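You operate a simulated robot arm through the tools that you are given. There is no shell and no other tool. Be economical: measure what you need, move in short steps, check, and stop when the job is done.

Carry out the task below with a simulated robot arm. There is one attempt and no reset: what you move stays moved.

TASK
Brush the chip in the small vice clean and lay it back in the long dish.
Fine: tighten the vice first, use the orange brush and stand it back in its cup; leave the vice wide open; the other chips stay dusty. Set down upright: orange brush. What is to be rubbed or washed off counts as gone when no trace of it is left.

The check looks at the end state, three seconds after you hand in, the way a careful person would. Anything else that was tipped, shoved, dropped, spilled or broken makes it a failure.

THE ROBOT
A 7-joint arm with a two-finger gripper, hanging from a carriage that runs on a rail from [10, -2043] to [-2, 437] (x, y) and turns from -293 to 394 degrees about z. Base frame: it is fixed where the carriage stands at the start and does not move with it; the origin is on the floor, on the carriage's upright axis, x ahead of it, y to its left, z up; the surface under the hand at the start is at about z = 760. Lengths are in mm, angles in degrees, forces in N, time in s.
With the tool pointing down near the work surface it reaches from about 460 to 820 mm from the robot's upright axis, wherever it stands. Its first joint turns from -143.0 to 143.0 degrees. Places, roughly: floor of the long white dish [700, 100, 800]; inside of the small grey cup [700, 200, 800]; thumb wheel of the small vice [800, 200, 800]. Payload 1.37 kg.
The TCP is the grasp point between the finger pads, 16 mm short of the fingertips. In the tool frame z runs along the fingers and y along their closing line. The gripper opens to 92 mm. The gripper's body begins 74 mm behind the TCP.
Orientation is that of the tool frame in the base frame, as a unit quaternion [w, x, y, z]. With the fingers straight down and closing along the base's y, the tool's x points along the base's -x, its y along +y and its z along -z.

THE INTERFACE
- The arm moves only by the tool play_rows. Its arguments are lists of equal length, an entry for each row: "jaw": the closure, from 0 (fully open) to 1 (shut); "offset": the shift along the tool's x, y, z in cm, a list of three; "angular": the turn, a rotation vector about the tool's x, y, z in rad, a list of three. In form: {"jaw": [jaw, ...], "offset": [[x, y, z], ...], "angular": [[rx, ry, rz], ...]}. A call has 1 to 12 rows; each row shifts and turns the commanded pose from where the row before left it, along the tool's axes as they then stand. A row lasts 0.2 s, in which the tool goes at most 50 mm and 8.6 degrees; a call with a longer step from one row to the next is refused whole, and so is a gripper value outside its range. Where a pose cannot be reached the arm comes as near as it can. A force on the tool above 50 N (or 10 N above the force at the start of the call, whichever is more), or a blocked arm, ends the call early, and 0.2 s more pass. Each finger halts on what it meets, pressing with about 26 N; the grip force reading is that of the motor and also rises with nothing between the fingers. The clock runs only during rows and for 0.2 s after the last one: add rows that do not move to give the fingers time. The reply holds the time, the measured pose of the TCP, the force on the tool along the base axes, the opening and the grip force, in the units named above and with some noise, with the torque about the TCP (base axes, N m) and any sound that the robot's microphone picked up.
- Cameras (640 x 400 px; columns grow to the right, rows downward): "scene" is now at [295.5, -2, 1552.2]; the picture's right is [-0.02, -1.00, 0.00], its down [-0.77, 0.02, -0.64] and it looks along [0.64, -0.01, -0.77] (base axes); focal length 274 px, centre (320, 200). "wrist" rides on the gripper at [71, 19, -111] in the tool frame; the picture's right is [-0.26, 0.97, 0.00], its down [-0.78, -0.21, -0.59] and it looks along [-0.57, -0.15, 0.81] (tool axes); focal length 280 px, centre (320, 200). There is no depth. A picture from a camera that has moved, and an enlarged one, comes with that camera's place and axes in the base frame and with its lens.
- capture(camera): a new picture of that camera. The clock stands still meanwhile.
- raise_lower(by): slides the trunk up (or, below 0, down) by that many mm; the arm and the scene camera ride with it, the base frame stays. It gives what a move gives, with no picture.
- steer(legs): drives the robot by 1 to 6 legs, each [ahead, left, turn to the left] in mm, mm and degrees, along the robot's own axes; the way and the turn of a leg run together, so that a leg with both is an arc; at most 1500 mm and 180 degrees a leg. The arm and the cameras ride along, it lands a little off, and it stops where it bumps. It keeps to its track: a leg is cut to what the track allows. It gives what a move gives.
- pan_tilt(pan, tilt): turns the head with the scene camera to pan (to the left, within 155 degrees either way) and tilt (down, from -29 to 69), counted from straight ahead of the robot. It gives what a move gives.
- enlarge(camera, box): a new picture of the part [left, top, right, bottom] of that camera's present view, enlarged. The clock stands still meanwhile.
- close_job(): hands the job in; it is judged then, once.

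Go step by step. Nothing tells you exact positions but the pictures and the camera data: compare them with the known pose of the tool, close in by small moves and look again before you grip or let go. The budget is 120 turns and 82 pictures, counting those below and the enlarged ones. Unless the task says otherwise, let go and move clear before handing in, and close with one line.

The tools are called after "Call:" as a command line: name --argument value ..., lists and objects as JSON in quotes. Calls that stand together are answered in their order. play_rows: Moves the arm, as the interface text tells. Its arguments: {"type":"object","properties":{"jaw":{"type":"array","items":{"type":"number"}},"offset":{"type":"array","items":{"type":"array","items":{"type":"number"}}},"angular":{"type":"array","items":{"type":"array","items":{"type":"number"}}}},"required":["jaw","offset","angular"]} The other tools are called the same way: raise_lower (by) slides the trunk up or down; steer (legs) drives the base; pan_tilt (pan, tilt) turns the head that bears the scene camera; capture (camera) takes a picture; enlarge (camera, box) takes an enlarged picture of a part of a camera's view; close_job () hands the job in.

At the start:

```text
t: 0.0
tcp_pos: [797.6, -52.7, 1137.6]
ee_rot: [0.0, 0.0, 1.0, 0.0]
force: [0.8, -0.3, 0.6]
ft_torque: [0.01, 0.02, 0.01]
finger_gap: 92.1
gripper_force: 0.0
trunk travel left (down, up): [-200.0, 381.0]
robot x, y, heading: [0.1, -0.2, 0.0]
head pan, tilt: [-1.2, 50.0]
```

scene: 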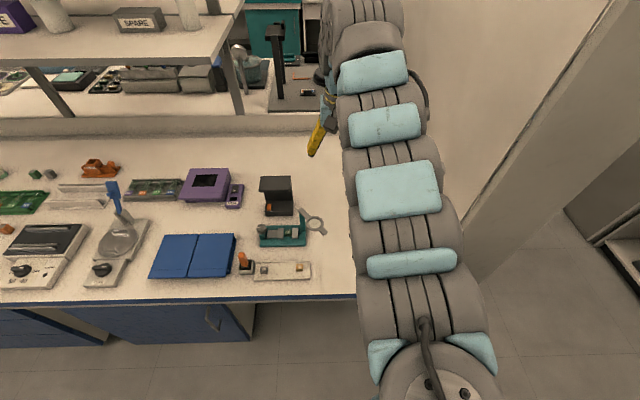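
wrist: 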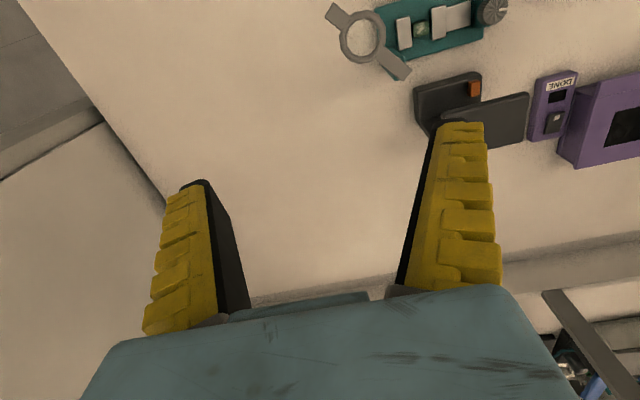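

I see the bench with the long white dish, a grey cup with an orange brush, and a teal vice with a thumb wheel on its left. First I'll look closer at them.

Call:
enlarge --camera "scene" --box '[220, 160, 340, 290]'

Call:
enlarge --camera "wrist" --box '[320, 0, 560, 150]'

```text
3.08 times, centred on (280, 225) of scene
camera zoom: at [295.5, -2.0, 1552.2], right [-0.02, -1.0, 0.0], down [-0.77, 0.02, -0.64], along [0.64, -0.01, -0.77], focal length 842 px, centre (443, 123)
```

zoom: 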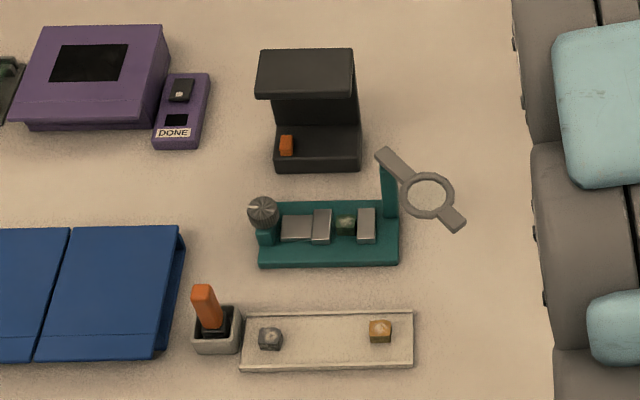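

```text
2.67 times, centred on (440, 75) of wrist
camera zoom: at [725.8, -33.4, 1247.8], right [0.26, 0.97, 0.0], down [0.78, -0.21, 0.59], along [0.57, -0.15, -0.81], focal length 748 px, centre (0, 533)
```

zoom: 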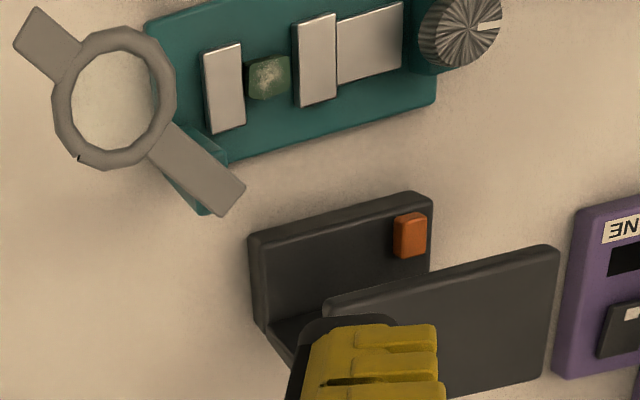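

The vice's thumb wheel sits at about [800, 182], the chip at [782, 94], the cup at [665, 214] and the dish at about y 60–195. I'll slide the carriage left so that everything is in reach, then look again.

Call:
steer --legs '[[0, 140, 0]]'

```text
t: 1.3
tcp_pos: [796.7, 85.9, 1137.2]
ee_rot: [-0.001, 0.0, 1.0, 0.0]
force: [0.0, 0.0, 0.1]
ft_torque: [0.01, -0.01, 0.01]
finger_gap: 91.8
gripper_force: 0.1
trunk travel left (down, up): [-200.0, 381.0]
robot x, y, heading: [1.2, 137.1, 0.1]
head pan, tilt: [-1.2, 50.0]
```

Now I pull the hand back (toward −x) and slightly lower so the wrist camera sees the work area.

Call:
play_rows --jaw '[0, 0, 0, 0, 0, 0]' --offset '[[4, 0, 1], [4, 0, 1], [4, 0, 1], [4, 0, 1], [4, 0, 1], [0, 0, 0]]' --angular '[[0, 0, 0], [0, 0, 0], [0, 0, 0], [0, 0, 0], [0, 0, 0], [0, 0, 0]]'

Call:
capture --camera "wrist"

Call:
capture --camera "scene"

```text
t: 2.7
tcp_pos: [709.0, 85.1, 1108.6]
ee_rot: [0.001, 0.001, 1.0, 0.0]
force: [0.2, -0.3, 0.5]
ft_torque: [0.0, -0.02, 0.0]
finger_gap: 91.8
gripper_force: 0.2
out of reach, approached as far as the arm can: row 2, 3, 4, 5
trunk travel left (down, up): [-200.0, 381.0]
robot x, y, heading: [-2.0, 140.7, 0.0]
head pan, tilt: [-1.2, 50.0]
```

```text
77 pictures are left
camera wrist: at [639.3, 104.3, 1219.2], right [0.26, 0.96, 0.0], down [0.78, -0.21, 0.59], along [0.57, -0.15, -0.81], focal length 280 px, centre (320, 200)
```

wrist: 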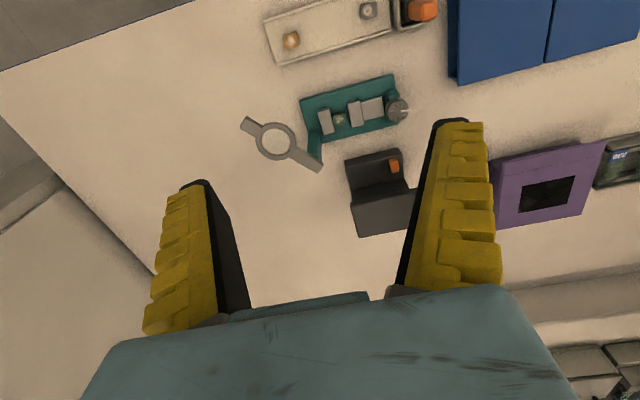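

```text
76 pictures are left
camera scene: at [294.8, 136.5, 1552.2], right [-0.02, -1.0, 0.0], down [-0.77, 0.02, -0.64], along [0.64, -0.01, -0.77], focal length 274 px, centre (320, 200)
```

scene: 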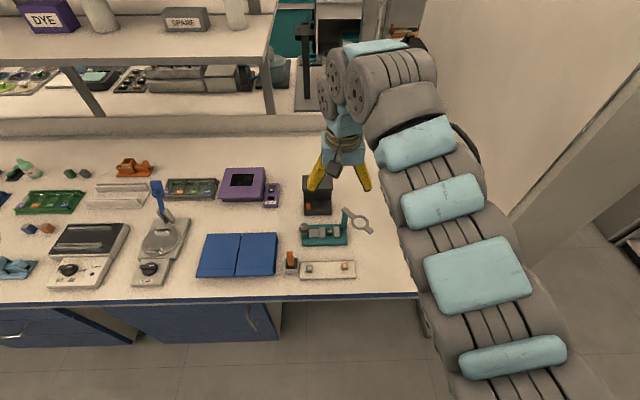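

The hand is at [709, 85, 1109] and the arm is short of room at this height, so I lower it and come back a bit for closer pictures.

Call:
play_rows --jaw '[0, 0, 0, 0, 0, 0]' --offset '[[0, 0, 3], [1, 0, 3], [2, 0, 3], [2, 0, 3], [2, 0, 2], [0, 0, 0]]' --angular '[[0, 0, 0], [0, 0, 0], [0, 0, 0], [0, 0, 0], [0, 0, 0], [0, 0, 0]]'

Call:
capture --camera "wrist"

Call:
enlarge --camera "scene" --box '[270, 190, 390, 290]'

```text
t: 4.1
tcp_pos: [710.6, 84.1, 1108.2]
ee_rot: [0.0, 0.0, 1.0, 0.0]
force: [-0.7, -0.1, -0.1]
ft_torque: [-0.03, 0.03, -0.04]
finger_gap: 91.9
gripper_force: 0.0
out of reach, approached as far as the arm can: row 1, 2, 3, 4, 5
trunk travel left (down, up): [-200.0, 381.0]
robot x, y, heading: [2.3, 137.4, 0.1]
head pan, tilt: [-1.2, 50.0]
```

```text
75 pictures are left
camera wrist: at [639.3, 104.3, 1219.2], right [0.26, 0.96, 0.0], down [0.78, -0.21, 0.59], along [0.57, -0.15, -0.81], focal length 280 px, centre (320, 200)
```

wrist: 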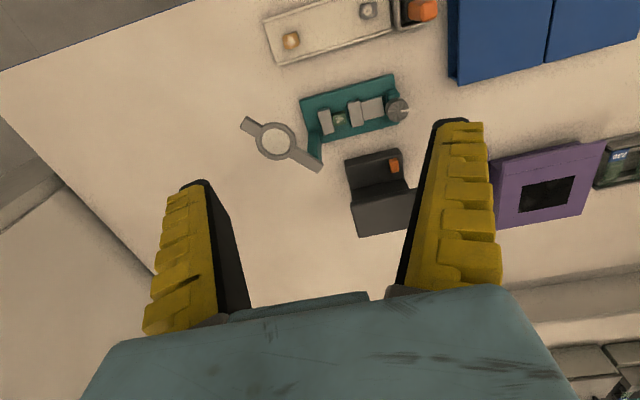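

```text
4.00 times, centred on (330, 240) of scene
camera zoom: at [294.8, 136.5, 1552.2], right [-0.02, -1.0, 0.0], down [-0.77, 0.02, -0.64], along [0.64, -0.01, -0.77], focal length 1095 px, centre (280, 40)
```

zoom: 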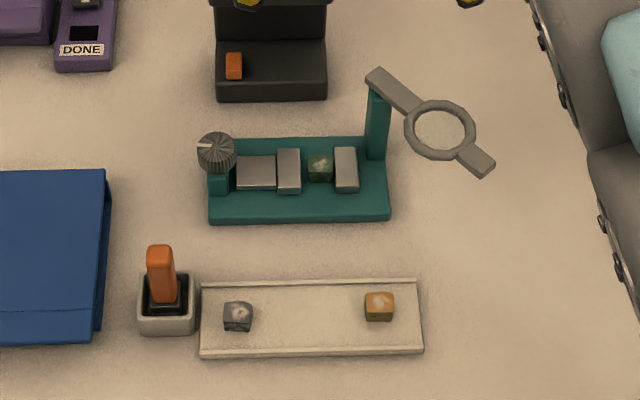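

The arm did not move, since the commanded pose was still out of its range; I send it forward and down first.

Call:
play_rows --jaw '[0, 0, 0, 0, 0, 0]' --offset '[[-4, 0, 2], [-2, 0, 4], [0, 0, 3], [0, 0, 0], [0, 0, 0], [0, 0, 0]]' --angular '[[0, 0, 0], [0, 0, 0], [0, 0, 0], [0, 0, 0], [0, 0, 0], [0, 0, 0]]'

```text
t: 5.5
tcp_pos: [769.6, 84.0, 1016.7]
ee_rot: [0.0, 0.0, 1.0, 0.001]
force: [0.1, -0.5, 0.3]
ft_torque: [0.02, 0.0, -0.01]
finger_gap: 91.9
gripper_force: 0.1
trunk travel left (down, up): [-200.0, 381.0]
robot x, y, heading: [2.3, 136.8, 0.1]
head pan, tilt: [-1.2, 50.0]
```

Free again at [770, 84, 1017]. Now back toward −x with a gentle descent.

Call:
play_rows --jaw '[0, 0, 0, 0, 0, 0]' --offset '[[3, 0, 1], [3, 0, 1], [3, 0, 1], [3, 0, 1], [3, 0, 1], [0, 0, 0]]' --angular '[[0, 0, 0], [0, 0, 0], [0, 0, 0], [0, 0, 0], [0, 0, 0], [0, 0, 0]]'

Call:
capture --camera "wrist"

```text
t: 6.9
tcp_pos: [732.9, 75.4, 1006.0]
ee_rot: [-0.001, 0.001, 1.0, 0.0]
force: [-1.0, 0.7, -0.1]
ft_torque: [-0.03, 0.01, 0.03]
finger_gap: 91.9
gripper_force: 0.0
out of reach, approached as far as the arm can: row 2, 3, 4, 5
trunk travel left (down, up): [-200.0, 381.0]
robot x, y, heading: [1.4, 140.9, -0.0]
head pan, tilt: [-1.2, 50.0]
```

```text
73 pictures are left
camera wrist: at [662.0, 94.6, 1116.3], right [0.26, 0.96, 0.0], down [0.78, -0.21, 0.59], along [0.57, -0.16, -0.81], focal length 280 px, centre (320, 200)
```

wrist: 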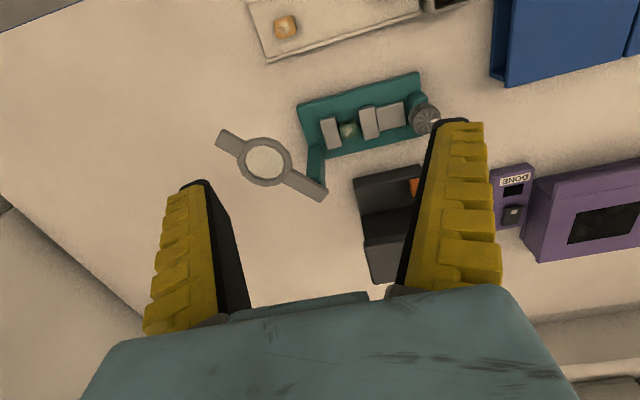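

The inner reach limit at this height is about x 730. Raising the trunk should let the hand work further back.

Call:
raise_lower --by 150

Call:
play_rows --jaw '[0, 0, 0, 0, 0, 0, 0]' --offset '[[-1, 0, 3], [-1, 0, 4], [0, 0, 4], [0, 0, 4], [2, 0, 0], [3, 0, 0], [3, 0, 0]]' --angular '[[0, 0, 0], [0, 0, 0], [0, 0, 0], [0, 0, 0], [0, 0, 0], [0, 0, 0], [0, 0, 0]]'

```text
t: 8.7
tcp_pos: [732.9, 75.8, 1154.2]
ee_rot: [-0.001, 0.001, 1.0, 0.0]
force: [0.3, -0.1, -0.9]
ft_torque: [0.0, 0.0, -0.02]
finger_gap: 91.8
gripper_force: 0.1
trunk travel left (down, up): [-350.0, 231.0]
robot x, y, heading: [-2.8, 137.7, -0.1]
head pan, tilt: [-1.2, 50.0]
```

```text
t: 10.3
tcp_pos: [731.6, 74.7, 1005.2]
ee_rot: [-0.001, 0.001, 1.0, 0.0]
force: [0.4, -0.6, 0.5]
ft_torque: [0.03, 0.05, 0.03]
finger_gap: 91.9
gripper_force: 0.0
out of reach, approached as far as the arm can: row 6, 7
trunk travel left (down, up): [-350.0, 231.0]
robot x, y, heading: [3.5, 136.8, 0.3]
head pan, tilt: [-1.2, 50.0]
```

Still the same limit near x 731, so I look at the arm's posture before trying something else.

Call:
capture --camera "scene"

Call:
play_rows --jaw '[0, 0, 0, 0]' --offset '[[0, 0, 0], [0, 0, 0], [0, 0, 0], [0, 0, 0]]' --angular '[[0, 0, 0.14], [0, 0, 0.14], [0, 0, 0.14], [0, 0, 0.14]]'

```text
72 pictures are left
camera scene: at [294.8, 136.5, 1702.2], right [-0.02, -1.0, 0.0], down [-0.77, 0.02, -0.64], along [0.64, -0.01, -0.77], focal length 274 px, centre (320, 200)
```

scene: 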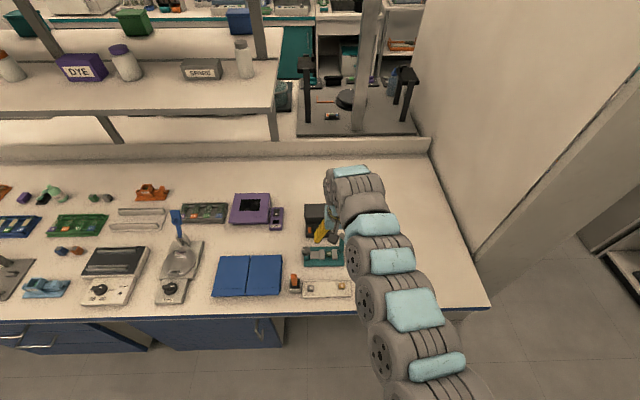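

```text
t: 11.3
tcp_pos: [732.7, 74.7, 1004.6]
ee_rot: [-0.001, 0.277, 0.961, 0.0]
force: [0.2, -0.3, -0.9]
ft_torque: [0.04, -0.03, -0.04]
finger_gap: 91.7
gripper_force: 0.0
trunk travel left (down, up): [-350.0, 231.0]
robot x, y, heading: [0.9, 137.3, 0.1]
head pan, tilt: [-1.2, 50.0]
```

The arm bows out to the right. With the tool yawed, I test whether moving back works now.

Call:
play_rows --jaw '[0, 0, 0, 0]' --offset '[[1.7, -1.06, 1], [1.7, -1.06, 1], [1.7, -1.06, 1], [0, 0, 0]]' --angular '[[0, 0, 0], [0, 0, 0], [0, 0, 0], [0, 0, 0]]'

```text
t: 12.3
tcp_pos: [672.9, 75.4, 975.0]
ee_rot: [-0.001, 0.276, 0.961, -0.001]
force: [-0.1, -1.3, -0.4]
ft_torque: [-0.02, -0.02, -0.01]
finger_gap: 91.9
gripper_force: 0.1
trunk travel left (down, up): [-350.0, 231.0]
robot x, y, heading: [-3.9, 136.3, 0.0]
head pan, tilt: [-1.2, 50.0]
```

That works: wrist yaw frees it. I move left so the wrist camera sees the cup, dish and vice.

Call:
play_rows --jaw '[0, 0, 0, 0]' --offset '[[3, 2.4, 0], [3, 2.4, 0], [3, 2.4, 0], [0, 0, 0]]' --angular '[[0, 0, 0], [0, 0, 0], [0, 0, 0], [0, 0, 0]]'

Call:
capture --camera "wrist"

```text
t: 13.3
tcp_pos: [635.5, 183.6, 973.9]
ee_rot: [-0.001, 0.276, 0.961, 0.0]
force: [0.2, 0.9, 0.0]
ft_torque: [-0.02, 0.05, 0.02]
finger_gap: 92.1
gripper_force: 0.0
trunk travel left (down, up): [-350.0, 231.0]
robot x, y, heading: [-0.9, 141.2, 0.1]
head pan, tilt: [-1.2, 50.0]
```

```text
71 pictures are left
camera wrist: at [586.3, 238.0, 1084.3], right [0.74, 0.68, 0.0], down [0.55, -0.59, 0.59], along [0.4, -0.43, -0.81], focal length 280 px, centre (320, 200)
```

wrist: 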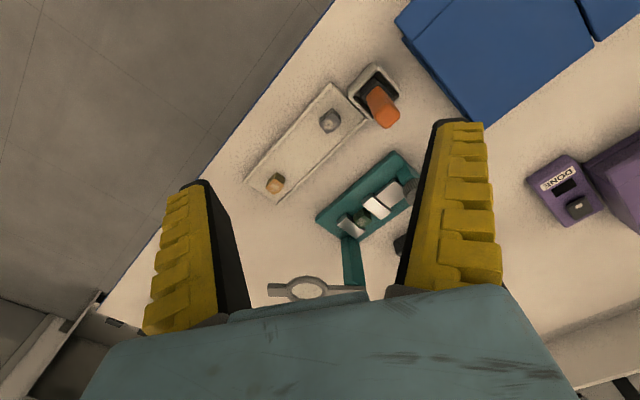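

Good view. I enlarge both cameras on the work area to triangulate.

Call:
enlarge --camera "wrist" --box '[230, 50, 430, 250]'

Call:
enlarge --camera "scene" --box '[270, 200, 390, 310]'

```text
2.00 times, centred on (330, 150) of wrist
camera zoom: at [586.3, 238.0, 1084.3], right [0.74, 0.68, 0.0], down [0.55, -0.59, 0.59], along [0.4, -0.43, -0.81], focal length 561 px, centre (300, 300)
```

zoom: 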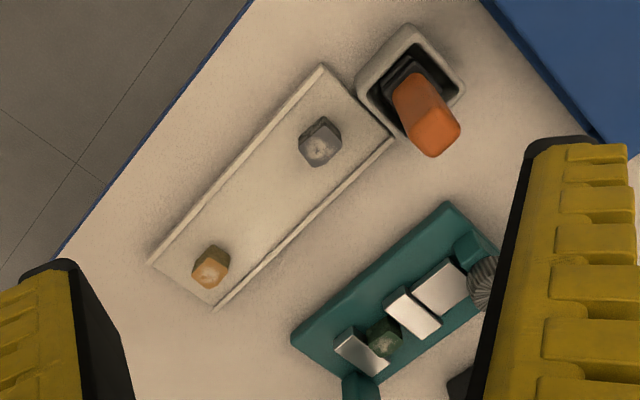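

```text
3.64 times, centred on (330, 255) of scene
camera zoom: at [294.7, 136.6, 1702.2], right [-0.02, -1.0, 0.0], down [-0.77, 0.02, -0.64], along [0.64, -0.01, -0.77], focal length 996 px, centre (284, 0)
```

zoom: 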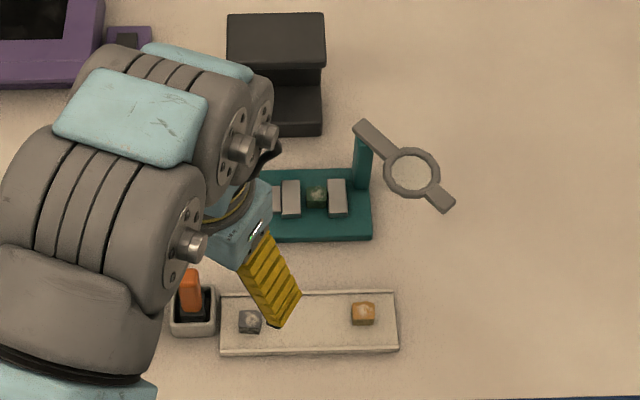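

The wheel appears to be at about [803, 180, 800]. I move the hand above it for a closer look; the wrist camera looks straight at the TCP.

Call:
play_rows --jaw '[0, 0, 0, 0, 0, 0, 0]' --offset '[[-3.4, 2.1, 0], [-3.4, 2.1, 0], [-3.4, 2.1, 0], [-3.4, 2.1, 0], [0, 0, 3], [0, 0, 3], [0, 0, 0]]' --angular '[[0, 0, 0], [0, 0, 0], [0, 0, 0], [0, 0, 0], [0, 0, 0], [0, 0, 0], [0, 0, 0]]'

Call:
capture --camera "wrist"

```text
t: 14.9
tcp_pos: [794.0, 183.7, 915.1]
ee_rot: [0.0, 0.277, 0.961, -0.001]
force: [-0.7, 0.0, 0.6]
ft_torque: [-0.01, 0.0, -0.02]
finger_gap: 92.1
gripper_force: 0.1
trunk travel left (down, up): [-350.0, 231.0]
robot x, y, heading: [-4.0, 139.7, -0.2]
head pan, tilt: [-1.2, 50.0]
```

```text
68 pictures are left
camera wrist: at [745.1, 237.4, 1025.5], right [0.74, 0.68, 0.0], down [0.55, -0.59, 0.59], along [0.4, -0.43, -0.81], focal length 280 px, centre (320, 200)
```

wrist: 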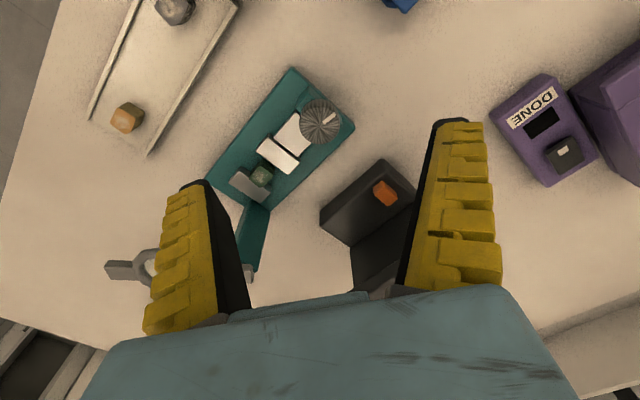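

Call:
enlarge --camera "wrist" --box '[200, 50, 380, 230]'

```text
2.22 times, centred on (290, 140) of wrist
camera zoom: at [745.1, 237.4, 1025.5], right [0.74, 0.68, 0.0], down [0.55, -0.59, 0.59], along [0.4, -0.43, -0.81], focal length 623 px, centre (387, 333)
```

zoom: 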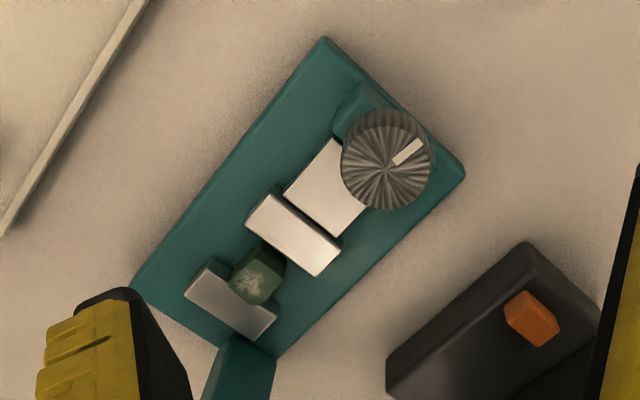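

The wheel is a knurled vertical-axis knob with a white mark, ~34 mm across, top at about [803, 178, 800]. I turn the hand so the fingers close across the vice and descend partway.

Call:
play_rows --jaw '[0.25, 0.25, 0.25, 0.25, 0.25, 0.25, 0.25, 0.25, 0.25]' --offset '[[-1.1, 0, 0], [0, 0, 0], [0, 0, 0], [0, 0, 0], [0, 0, 0], [0, 0, 0], [0, 0, 3], [0, 0, 3], [0, 0, 0]]' --angular '[[0, 0, 0], [0, 0, 0.13], [0, 0, 0.13], [0, 0, 0.13], [0, 0, 0.13], [0, 0, 0.13], [0, 0, 0], [0, 0, 0], [0, 0, 0]]'

Call:
capture --camera "wrist"

```text
t: 16.9
tcp_pos: [789.4, 176.2, 869.0]
ee_rot: [-0.001, 0.57, 0.822, 0.0]
force: [-1.1, -1.2, -0.1]
ft_torque: [0.03, -0.06, 0.01]
finger_gap: 71.1
gripper_force: 1.2
out of reach, approached as far as the arm can: row 7, 8
trunk travel left (down, up): [-350.0, 231.0]
robot x, y, heading: [-0.9, 137.4, 0.0]
head pan, tilt: [-1.2, 50.0]
```

```text
66 pictures are left
camera wrist: at [782.7, 249.6, 980.5], right [1.0, 0.09, 0.0], down [0.08, -0.8, 0.59], along [0.05, -0.59, -0.81], focal length 280 px, centre (320, 200)
```

wrist: 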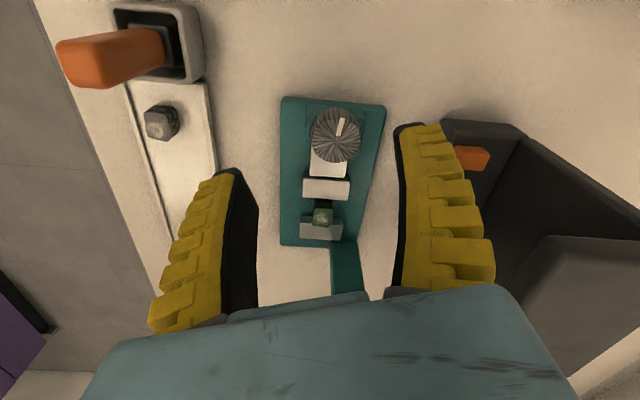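

The arm is at full stretch because the trunk was raised. I lift the hand and bring the trunk back down by 120.

Call:
play_rows --jaw '[0.25, 0.25, 0.25, 0.25]' --offset '[[0, 0, -4], [0, 0, -4], [0, 0, -4], [0, 0, 0]]' --angular '[[0, 0, 0], [0, 0, 0], [0, 0, 0], [0, 0, 0]]'

Call:
raise_lower --by -120

```text
t: 17.9
tcp_pos: [790.7, 176.6, 991.1]
ee_rot: [0.0, 0.569, 0.822, -0.001]
force: [0.0, -0.6, -0.9]
ft_torque: [-0.02, 0.06, -0.03]
finger_gap: 71.1
gripper_force: 1.5
trunk travel left (down, up): [-350.0, 231.0]
robot x, y, heading: [-1.6, 137.2, -0.1]
head pan, tilt: [-1.2, 50.0]
```

```text
t: 19.4
tcp_pos: [791.5, 176.8, 870.5]
ee_rot: [0.0, 0.569, 0.822, -0.001]
force: [0.3, 0.2, 0.4]
ft_torque: [0.0, 0.03, -0.01]
finger_gap: 71.0
gripper_force: 1.4
trunk travel left (down, up): [-230.0, 351.0]
robot x, y, heading: [-1.2, 137.7, 0.3]
head pan, tilt: [-1.2, 50.0]
```

Now I centre over the wheel and go down to z ≈ 830 for a check.

Call:
play_rows --jaw '[0.25, 0.25, 0.25]' --offset '[[-0.35, 0.95, 1.5], [0, 0, 2.5], [0, 0, 0]]' --angular '[[0, 0, 0], [0, 0, 0], [0, 0, 0]]'

Call:
capture --camera "wrist"

```text
t: 20.2
tcp_pos: [799.6, 179.2, 830.5]
ee_rot: [0.0, 0.569, 0.822, -0.001]
force: [0.0, -0.3, -0.3]
ft_torque: [0.01, -0.02, 0.0]
finger_gap: 71.1
gripper_force: 1.3
trunk travel left (down, up): [-230.0, 351.0]
robot x, y, heading: [-0.9, 138.9, 0.0]
head pan, tilt: [-1.2, 50.0]
```

```text
65 pictures are left
camera wrist: at [793.6, 251.2, 941.4], right [1.0, 0.1, 0.0], down [0.08, -0.8, 0.59], along [0.05, -0.59, -0.81], focal length 280 px, centre (320, 200)
```

wrist: 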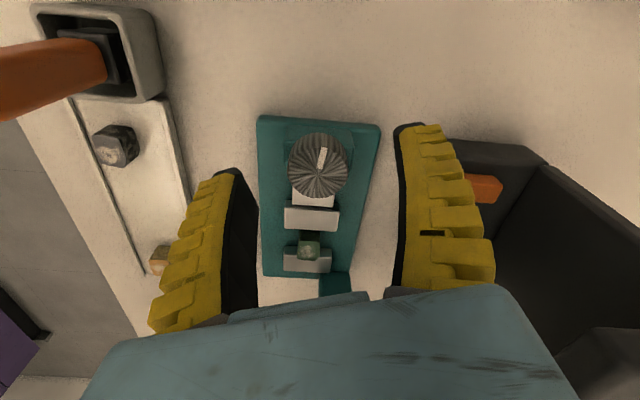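

The wheel centre lines up with the hand. I descend to z ≈ 806 and close on the wheel.

Call:
play_rows --jaw '[0.25, 0.25, 1, 1, 1, 1]' --offset '[[-0.2, 0, 1.2], [0, 0, 1.2], [0, 0, 0], [0, 0, 0], [0, 0, 0], [0, 0, 0]]' --angular '[[0, 0, 0], [0, 0, 0], [0, 0, 0], [0, 0, 0], [0, 0, 0], [0, 0, 0]]'

Call:
capture --camera "wrist"

```text
t: 21.6
tcp_pos: [801.3, 174.6, 806.9]
ee_rot: [0.0, 0.569, 0.822, -0.001]
force: [-8.9, -3.2, 8.3]
ft_torque: [0.31, 0.29, 0.2]
finger_gap: 37.9
gripper_force: 27.5
trunk travel left (down, up): [-230.0, 351.0]
robot x, y, heading: [-3.0, 142.1, 0.1]
head pan, tilt: [-1.2, 50.0]
```

```text
64 pictures are left
camera wrist: at [794.1, 248.1, 917.3], right [1.0, 0.09, 0.0], down [0.08, -0.8, 0.59], along [0.05, -0.59, -0.81], focal length 280 px, centre (320, 200)
```

wrist: 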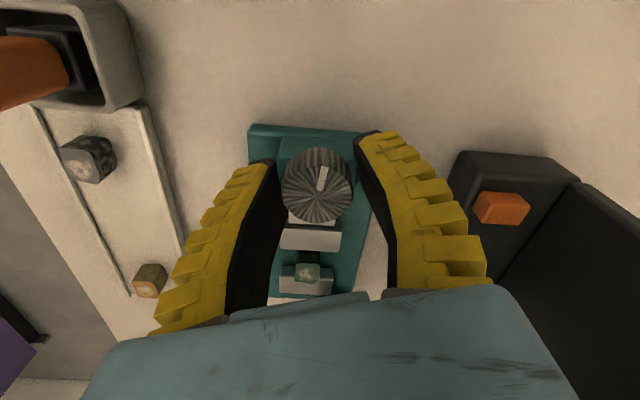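

Gripped (gap 38 mm). I try a small clockwise turn and read torque.

Call:
play_rows --jaw '[1, 1, 1, 1]' --offset '[[0, -0.15, 0], [0, 0, 0], [0, 0, 0], [0, 0, 0]]' --angular '[[0, 0, 0.0], [0, 0, 0.13], [0, 0, 0.13], [0, 0, 0]]'

Call:
capture --camera "wrist"

```text
t: 22.6
tcp_pos: [800.7, 176.2, 806.8]
ee_rot: [0.0, 0.671, 0.742, 0.0]
force: [-6.4, -0.3, 8.2]
ft_torque: [0.12, 0.11, -0.09]
finger_gap: 32.8
gripper_force: 28.5
trunk travel left (down, up): [-230.0, 351.0]
robot x, y, heading: [0.8, 138.6, 0.1]
head pan, tilt: [-1.2, 50.0]
```

```text
63 pictures are left
camera wrist: at [812.6, 247.4, 917.9], right [0.99, -0.17, 0.0], down [-0.13, -0.8, 0.59], along [-0.1, -0.58, -0.81], focal length 280 px, centre (320, 200)
```

wrist: 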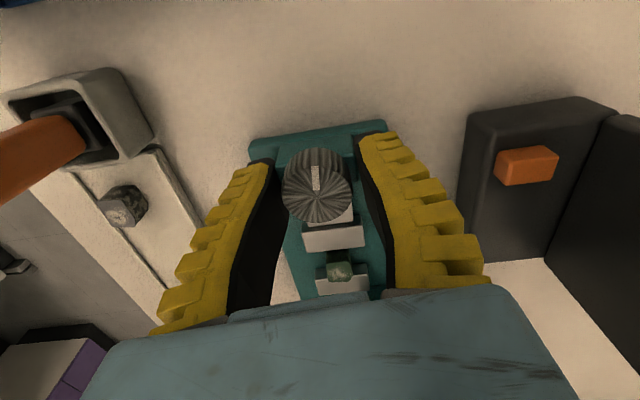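

Call:
enlarge --camera "wrist" --box '[240, 120, 400, 300]'

```text
2.22 times, centred on (320, 210) of wrist
camera zoom: at [812.6, 247.4, 917.9], right [0.99, -0.17, 0.0], down [-0.13, -0.8, 0.59], along [-0.1, -0.58, -0.81], focal length 623 px, centre (320, 178)
```

zoom: 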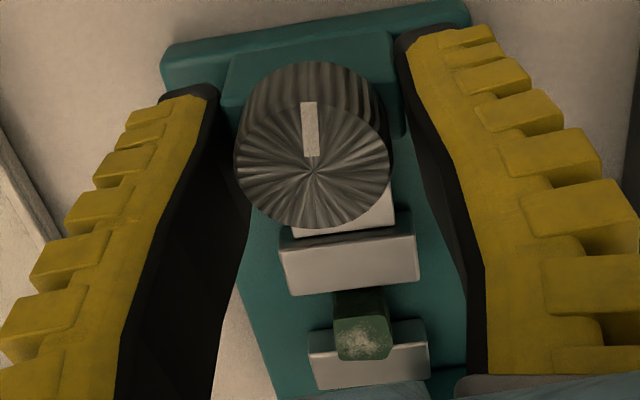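

The fingers slipped: the mark has hardly moved, and the tips press on the block under the wheel (8 N upward). I open, return the yaw, raise 4 mm and regrip centred.

Call:
play_rows --jaw '[0.45, 0.45, 0.45, 0.45, 1, 1, 1]' --offset '[[0, 0, 0], [0, 0, -0.4], [0, 0, 0], [0, 0, 0], [0, 0, 0], [0, 0, 0], [0, 0, 0]]' --angular '[[0, 0, 0], [0, 0, -0.13], [0, 0, -0.13], [0, 0, 0], [0, 0, 0], [0, 0, 0], [0, 0, 0]]'

```text
t: 24.2
tcp_pos: [800.4, 174.4, 812.1]
ee_rot: [0.0, 0.569, 0.822, -0.001]
force: [-15.7, 0.1, 26.2]
ft_torque: [0.36, 0.47, 0.07]
finger_gap: 31.9
gripper_force: 27.8
trunk travel left (down, up): [-230.0, 351.0]
robot x, y, heading: [-1.4, 135.4, 0.1]
head pan, tilt: [-1.2, 50.0]
```

Call:
play_rows --jaw '[0.5, 0.5, 0.5, 0.5]' --offset '[[0, 0, 0], [0.07, -0.25, 0], [0, 0, 0], [0, 0, 0]]' --angular '[[0, 0, 0], [0, 0, 0], [0, 0, 0], [0, 0, 0]]'

Call:
play_rows --jaw '[1, 1, 1]' --offset '[[0, 0, 0], [0, 0, 0], [0, 0, 0]]' --angular '[[0, 0, 0], [0, 0, 0], [0, 0, 0]]'

```text
t: 25.2
tcp_pos: [799.2, 174.4, 811.3]
ee_rot: [-0.001, 0.569, 0.822, 0.0]
force: [0.5, -0.3, -0.2]
ft_torque: [-0.02, 0.01, 0.0]
finger_gap: 49.0
gripper_force: 1.9
trunk travel left (down, up): [-230.0, 351.0]
robot x, y, heading: [0.8, 138.6, 0.0]
head pan, tilt: [-1.2, 50.0]
```

```text
t: 26.0
tcp_pos: [797.9, 177.5, 813.2]
ee_rot: [-0.001, 0.57, 0.822, 0.001]
force: [-9.7, 3.5, 25.4]
ft_torque: [0.26, 0.28, 0.02]
finger_gap: 25.6
gripper_force: 28.0
trunk travel left (down, up): [-230.0, 351.0]
robot x, y, heading: [-1.9, 140.3, -0.0]
head pan, tilt: [-1.2, 50.0]
```

Call:
enlarge --camera "wrist" --box '[240, 120, 400, 300]'

Call:
enlarge --camera "scene" --box '[270, 170, 390, 270]'

```text
2.22 times, centred on (320, 210) of wrist
camera zoom: at [792.6, 249.2, 923.8], right [1.0, 0.1, 0.0], down [0.08, -0.81, 0.59], along [0.06, -0.59, -0.81], focal length 623 px, centre (320, 178)
```

zoom: 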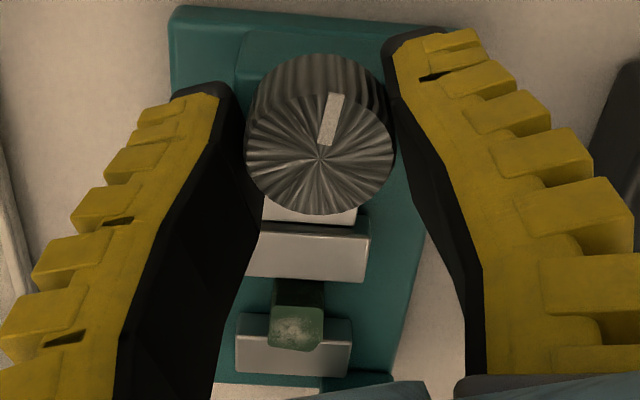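

```text
4.00 times, centred on (330, 220) of scene
camera zoom: at [295.2, 137.1, 1582.7], right [-0.02, -1.0, 0.0], down [-0.77, 0.02, -0.64], along [0.64, -0.01, -0.77], focal length 1095 px, centre (280, 120)
```

zoom: 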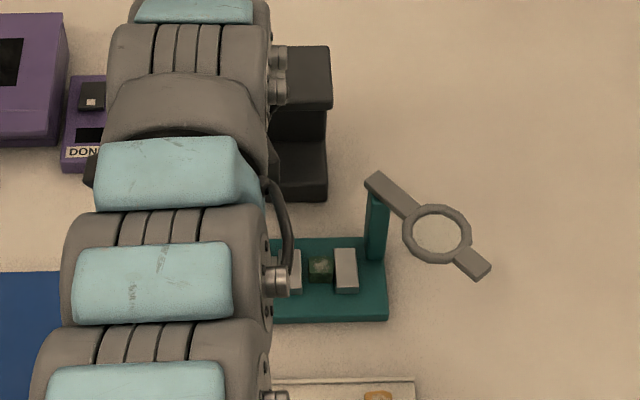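

Triangulating three wrist views puts the wheel top at [799.7, 179.5, 820], so I was gripping under it. I open, rise to z ≈ 825, recentre and grip.

Call:
play_rows --jaw '[0.4, 0.4, 0.4, 0.4]' --offset '[[0, 0, 0], [0.1, 0.2, -1.3], [0, 0, 0], [0, 0, 0]]' --angular '[[0, 0, 0], [0, 0, 0], [0, 0, 0], [0, 0, 0]]'

Call:
enlarge --camera "wrist" --box '[240, 120, 400, 300]'

```text
t: 27.0
tcp_pos: [799.9, 174.9, 823.0]
ee_rot: [-0.001, 0.569, 0.822, -0.001]
force: [0.1, 1.2, -0.6]
ft_torque: [0.01, -0.04, 0.01]
finger_gap: 57.9
gripper_force: 2.2
trunk travel left (down, up): [-230.0, 351.0]
robot x, y, heading: [0.2, 143.4, 0.0]
head pan, tilt: [-1.2, 50.0]
```

```text
2.22 times, centred on (320, 210) of wrist
camera zoom: at [793.1, 249.2, 933.8], right [1.0, 0.09, 0.0], down [0.08, -0.8, 0.59], along [0.05, -0.59, -0.81], focal length 623 px, centre (320, 178)
```

zoom: 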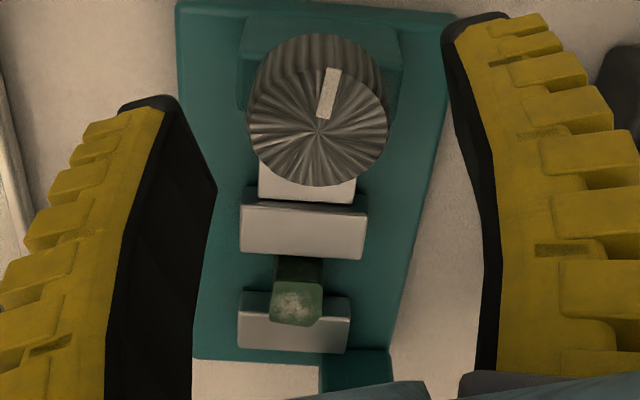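

Call:
play_rows --jaw '[0.4, 1, 1, 1]' --offset '[[0.3, 0.05, 0], [0, 0, 0], [0, 0, 0], [0, 0, 0]]' --angular '[[0, 0, 0], [0, 0, 0], [0, 0, 0], [0, 0, 0]]'

```text
t: 28.0
tcp_pos: [798.6, 178.8, 824.0]
ee_rot: [0.0, 0.569, 0.823, -0.001]
force: [-4.8, -1.0, 10.7]
ft_torque: [-0.35, -0.08, 0.02]
finger_gap: 22.3
gripper_force: 27.8
trunk travel left (down, up): [-230.0, 351.0]
robot x, y, heading: [3.4, 138.8, -0.1]
head pan, tilt: [-1.2, 50.0]
```

Call:
enlarge --camera "wrist" --box '[240, 120, 400, 300]'

```text
2.22 times, centred on (320, 210) of wrist
camera zoom: at [792.2, 252.1, 934.4], right [1.0, 0.09, 0.0], down [0.08, -0.8, 0.59], along [0.05, -0.59, -0.81], focal length 623 px, centre (320, 178)
```

zoom: 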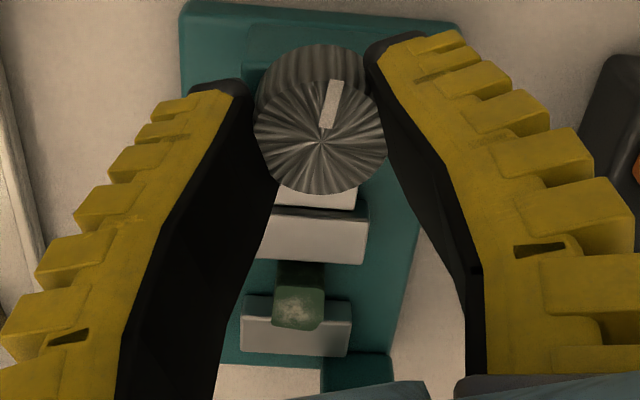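

Reported gap is smaller than the wheel because the pads flex. I test the turn at this height.

Call:
play_rows --jaw '[1, 1, 1, 1, 1]' --offset '[[0, 0, 0], [0, 0, 0], [0, 0, 0], [0, 0, 0], [0, 0, 0]]' --angular '[[0, 0, 0.1], [0, 0, 0.1], [0, 0, 0.1], [0, 0, 0.1], [0, 0, 0]]'

Call:
enlarge --camera "wrist" --box '[240, 120, 400, 300]'

```text
t: 29.2
tcp_pos: [799.4, 178.1, 824.3]
ee_rot: [-0.001, 0.722, 0.692, -0.001]
force: [-0.7, -2.0, 6.0]
ft_torque: [-0.37, 0.02, -0.01]
finger_gap: 21.4
gripper_force: 28.4
trunk travel left (down, up): [-230.0, 351.0]
robot x, y, heading: [0.3, 137.9, -0.1]
head pan, tilt: [-1.2, 50.0]
```

```text
2.22 times, centred on (320, 210) of wrist
camera zoom: at [821.6, 248.7, 934.4], right [0.95, -0.3, 0.0], down [-0.24, -0.77, 0.59], along [-0.18, -0.56, -0.81], focal length 623 px, centre (320, 178)
```

zoom: 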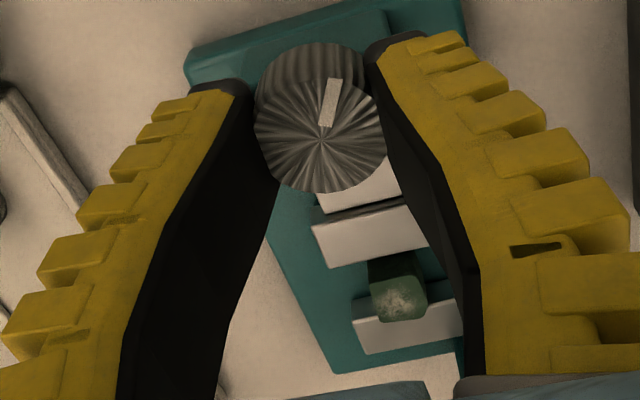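

The wheel now turns with the hand (mark stays fixed relative to the fingers). I keep turning clockwise.

Call:
play_rows --jaw '[1, 1, 1, 1, 1, 1, 1, 1, 1]' --offset '[[0, 0, 0], [0, 0, 0], [0, 0, 0], [0, 0, 0], [0, 0, 0], [0, 0, 0], [0, 0, 0], [0, 0, 0], [0, 0, 0]]' --angular '[[0, 0, 0.1], [0, 0, 0.1], [0, 0, 0.1], [0, 0, 0.1], [0, 0, 0.1], [0, 0, 0.1], [0, 0, 0.1], [0, 0, 0.1], [0, 0, 0]]'

Call:
enlarge --camera "wrist" --box '[240, 120, 400, 300]'

```text
t: 31.2
tcp_pos: [799.8, 178.9, 823.5]
ee_rot: [0.0, 0.934, 0.356, -0.001]
force: [-4.0, -2.1, 12.2]
ft_torque: [-0.1, 0.1, -0.02]
finger_gap: 20.7
gripper_force: 28.4
trunk travel left (down, up): [-230.0, 351.0]
robot x, y, heading: [0.6, 138.8, -0.1]
head pan, tilt: [-1.2, 50.0]
```

```text
2.22 times, centred on (320, 210) of wrist
camera zoom: at [865.6, 211.2, 934.3], right [0.45, -0.89, 0.0], down [-0.72, -0.36, 0.59], along [-0.53, -0.26, -0.81], focal length 623 px, centre (320, 178)
```

zoom: 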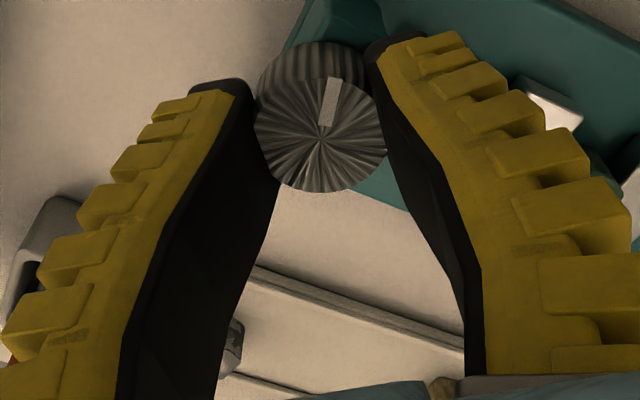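

Call:
play_rows --jaw '[1, 1, 1, 1, 1, 1, 1]' --offset '[[0, 0, 0], [0, 0, 0], [0, 0, 0], [0, 0, 0], [0, 0, 0], [0, 0, 0], [0, 0, 0]]' --angular '[[0, 0, 0.1], [0, 0, 0.1], [0, 0, 0.1], [0, 0, 0.1], [0, 0, 0.1], [0, 0, 0.1], [0, 0, 0]]'

Call:
capture --camera "wrist"

Call:
enlarge --camera "scene" --box '[270, 170, 390, 270]'

```text
t: 32.8
tcp_pos: [798.9, 177.7, 823.1]
ee_rot: [0.001, 0.998, 0.064, 0.0]
force: [9.1, -3.6, -6.8]
ft_torque: [0.01, -0.05, 0.02]
finger_gap: 18.9
gripper_force: 28.2
trunk travel left (down, up): [-230.0, 351.0]
robot x, y, heading: [0.9, 137.7, -0.2]
head pan, tilt: [-1.2, 50.0]
```

```text
55 pictures are left
camera wrist: at [872.3, 168.0, 935.2], right [-0.14, -0.99, 0.0], down [-0.8, 0.11, 0.59], along [-0.58, 0.08, -0.81], focal length 280 px, centre (320, 200)
```

wrist: 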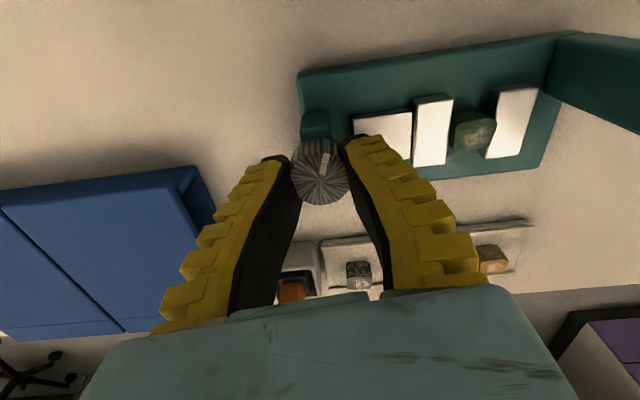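

```text
4.00 times, centred on (330, 220) of scene
camera zoom: at [295.4, 136.1, 1582.4], right [-0.02, -1.0, 0.0], down [-0.77, 0.02, -0.64], along [0.64, -0.01, -0.77], focal length 1095 px, centre (280, 120)
```

zoom: 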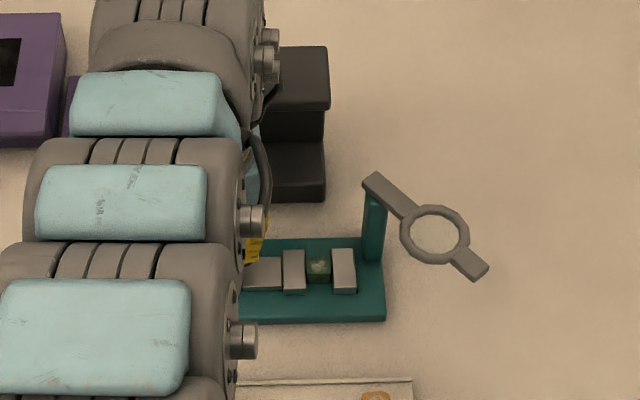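

The moving jaw has closed in on the chip. I zoom in to see whether a gap is left.

Call:
enlarge --camera "scene" --box '[325, 220, 375, 255]'

Call:
enlarge --camera "wrist" --box '[380, 60, 560, 200]'

```text
11.43 times, centred on (350, 238) of scene
camera zoom: at [295.4, 136.1, 1582.4], right [-0.02, -1.0, 0.0], down [-0.77, 0.02, -0.64], along [0.64, -0.01, -0.77], focal length 3129 px, centre (-23, -229)
```

zoom: 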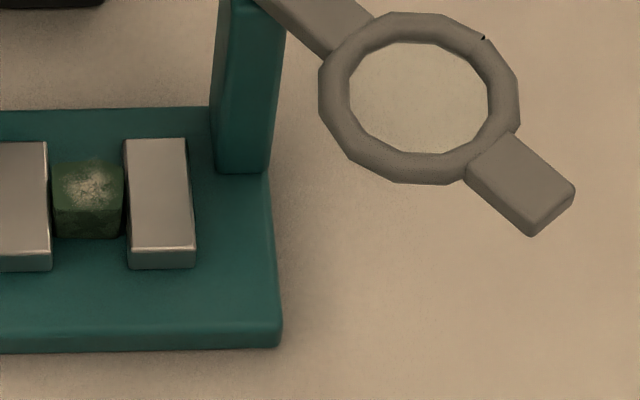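

```text
2.86 times, centred on (470, 130) of wrist
camera zoom: at [872.3, 168.0, 935.2], right [-0.14, -0.99, 0.0], down [-0.8, 0.11, 0.59], along [-0.58, 0.08, -0.81], focal length 801 px, centre (-109, 400)
```

zoom: 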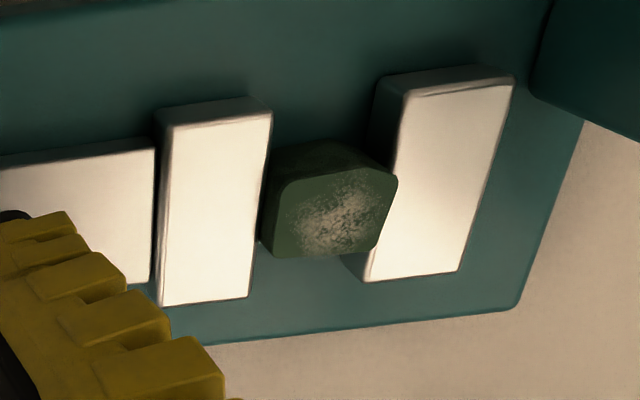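

Nearly touching. A bit more turning until the torque shows it is tight.

Call:
play_rows --jaw '[1, 1, 1, 1]' --offset '[[0, 0, 0], [0, 0, 0], [0, 0, 0], [0, 0, 0]]' --angular '[[0, 0, 0.1], [0, 0, 0.1], [0, 0, 0.1], [0, 0, 0]]'

Call:
enlarge --camera "wrist" --box '[260, 20, 560, 220]'

```text
t: 33.8
tcp_pos: [792.8, 183.3, 829.8]
ee_rot: [0.0, 1.0, 0.015, -0.001]
force: [-5.7, -2.2, 17.0]
ft_torque: [-0.14, 0.09, -0.05]
finger_gap: 0.2
gripper_force: 28.1
out of reach, approached as far as the arm can: row 1, 2, 3
trunk travel left (down, up): [-230.0, 351.0]
robot x, y, heading: [2.6, 136.9, 0.1]
head pan, tilt: [-1.2, 50.0]
```

```text
2.00 times, centred on (410, 120) of wrist
camera zoom: at [863.9, 166.5, 941.5], right [-0.23, -0.97, 0.0], down [-0.79, 0.19, 0.59], along [-0.57, 0.14, -0.81], focal length 561 px, centre (140, 360)
```

zoom: 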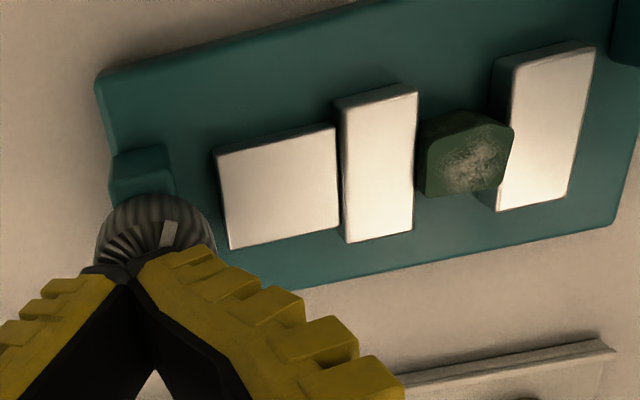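

The arm ran to its yaw limit and the fingers slid off the top. I rise, unwind the wrist and regrip for the last bit of tightening.

Call:
play_rows --jaw '[1, 0.4, 0.4, 0.4, 0.4, 0.4, 0.4, 0.4, 0.4, 0.4, 0.4, 0.4]' --offset '[[0, 0, -3], [0, 0, 0], [0, 0, 0], [0, 0, 0], [0, 0, 0], [0, 0, 0], [0, 0, 0], [0, 0, 0], [0, 0, 0], [0, 0, 0], [0, 0, 0], [0, 0, 0]]' --angular '[[0, 0, 0], [0, 0, -0.14], [0, 0, -0.14], [0, 0, -0.14], [0, 0, -0.14], [0, 0, -0.14], [0, 0, -0.14], [0, 0, -0.14], [0, 0, -0.14], [0, 0, -0.14], [0, 0, -0.14], [0, 0, 0]]'

Call:
capture --camera "wrist"

```text
t: 36.4
tcp_pos: [792.9, 183.0, 860.5]
ee_rot: [-0.001, 0.754, 0.657, -0.001]
force: [-0.5, -0.3, 0.6]
ft_torque: [-0.03, 0.02, 0.0]
finger_gap: 57.9
gripper_force: 1.4
trunk travel left (down, up): [-230.0, 351.0]
robot x, y, heading: [-0.7, 140.7, -0.2]
head pan, tilt: [-1.2, 50.0]
```

```text
50 pictures are left
camera wrist: at [821.4, 251.3, 970.0], right [0.92, -0.39, 0.0], down [-0.32, -0.74, 0.59], along [-0.23, -0.54, -0.81], focal length 280 px, centre (320, 200)
```

wrist: 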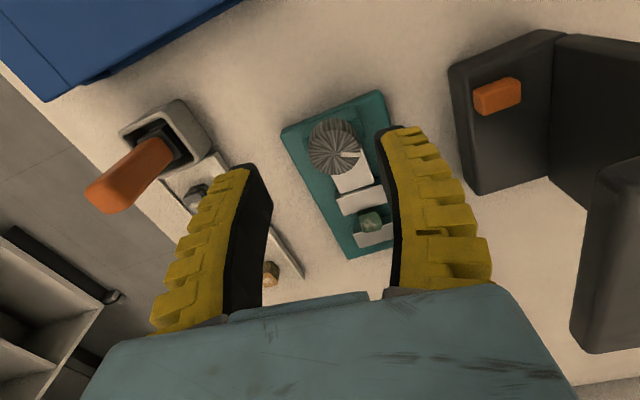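

I recentre over the wheel, go down a touch deeper than before, grip and turn clockwise.

Call:
play_rows --jaw '[0.4, 0.4, 1, 1, 1, 1, 1, 1, 1, 1, 1]' --offset '[[-0.31, 0.73, 2], [0, 0, 1.85], [0, 0, 0], [0, 0, 0], [0, 0, 0], [0, 0, 0], [0, 0, 0], [0, 0, 0], [0, 0, 0], [0, 0, 0], [0, 0, 0]]' --angular '[[0, 0, 0], [0, 0, 0], [0, 0, 0], [0, 0, 0], [0, 0, 0], [0, 0, 0.1], [0, 0, 0.1], [0, 0, 0.1], [0, 0, 0.1], [0, 0, 0.1], [0, 0, 0]]'

Call:
capture --camera "wrist"

```text
t: 38.8
tcp_pos: [799.9, 177.2, 820.8]
ee_rot: [0.0, 0.894, 0.448, -0.001]
force: [4.9, -4.9, -10.7]
ft_torque: [-0.03, 0.0, 0.02]
finger_gap: 21.1
gripper_force: 27.8
trunk travel left (down, up): [-230.0, 351.0]
robot x, y, heading: [-2.0, 139.5, -0.0]
head pan, tilt: [-1.2, 50.0]
```

```text
49 pictures are left
camera wrist: at [857.0, 223.4, 931.8], right [0.62, -0.79, 0.0], down [-0.64, -0.5, 0.59], along [-0.46, -0.36, -0.81], focal length 280 px, centre (320, 200)
```

wrist: 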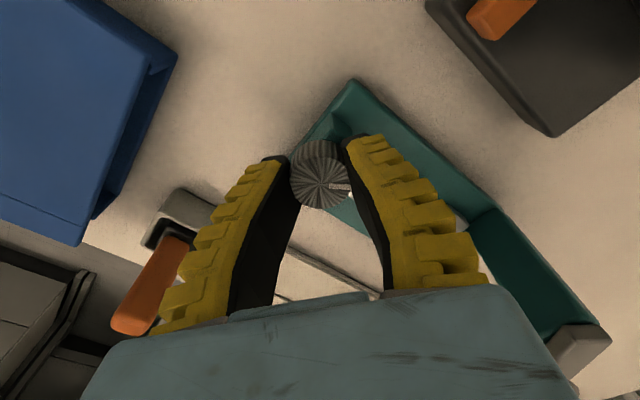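

The mark did not turn further although the hand did, so the screw is tight. I release, rise, and check the chip between the jaws.

Call:
play_rows --jaw '[0.4, 0.4, 0.4, 0.4, 0.4, 0.4, 0.4]' --offset '[[0, 0, 0], [0, 0, -3], [0, 0, -3], [0, 0, 0], [0, 0, 0], [0, 0, 0], [0, 0, 0]]' --angular '[[0, 0, 0], [0, 0, 0], [0, 0, 0], [0, 0, -0.14], [0, 0, -0.14], [0, 0, -0.14], [0, 0, 0]]'

Call:
enlarge --camera "wrist" --box '[200, 60, 460, 240]'

```text
t: 40.4
tcp_pos: [799.7, 177.6, 881.0]
ee_rot: [-0.001, 0.78, 0.626, 0.0]
force: [-0.3, -0.2, -0.5]
ft_torque: [-0.03, 0.0, 0.01]
finger_gap: 58.0
gripper_force: 1.7
trunk travel left (down, up): [-230.0, 351.0]
robot x, y, heading: [-2.6, 142.1, 0.1]
head pan, tilt: [-1.2, 50.0]
```

```text
2.22 times, centred on (330, 150) of wrist
camera zoom: at [833.7, 243.3, 991.7], right [0.89, -0.46, 0.0], down [-0.37, -0.72, 0.59], along [-0.27, -0.52, -0.81], focal length 623 px, centre (298, 311)
```

zoom: 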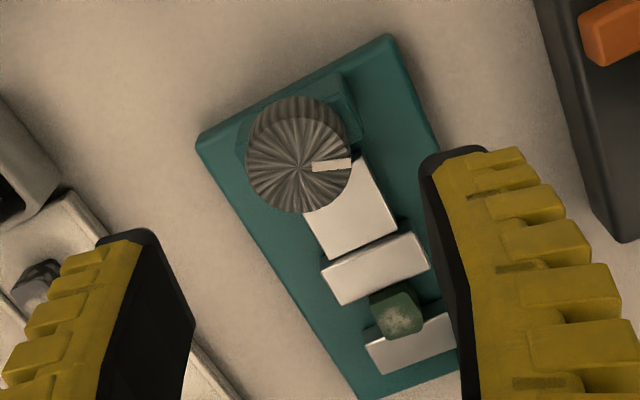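

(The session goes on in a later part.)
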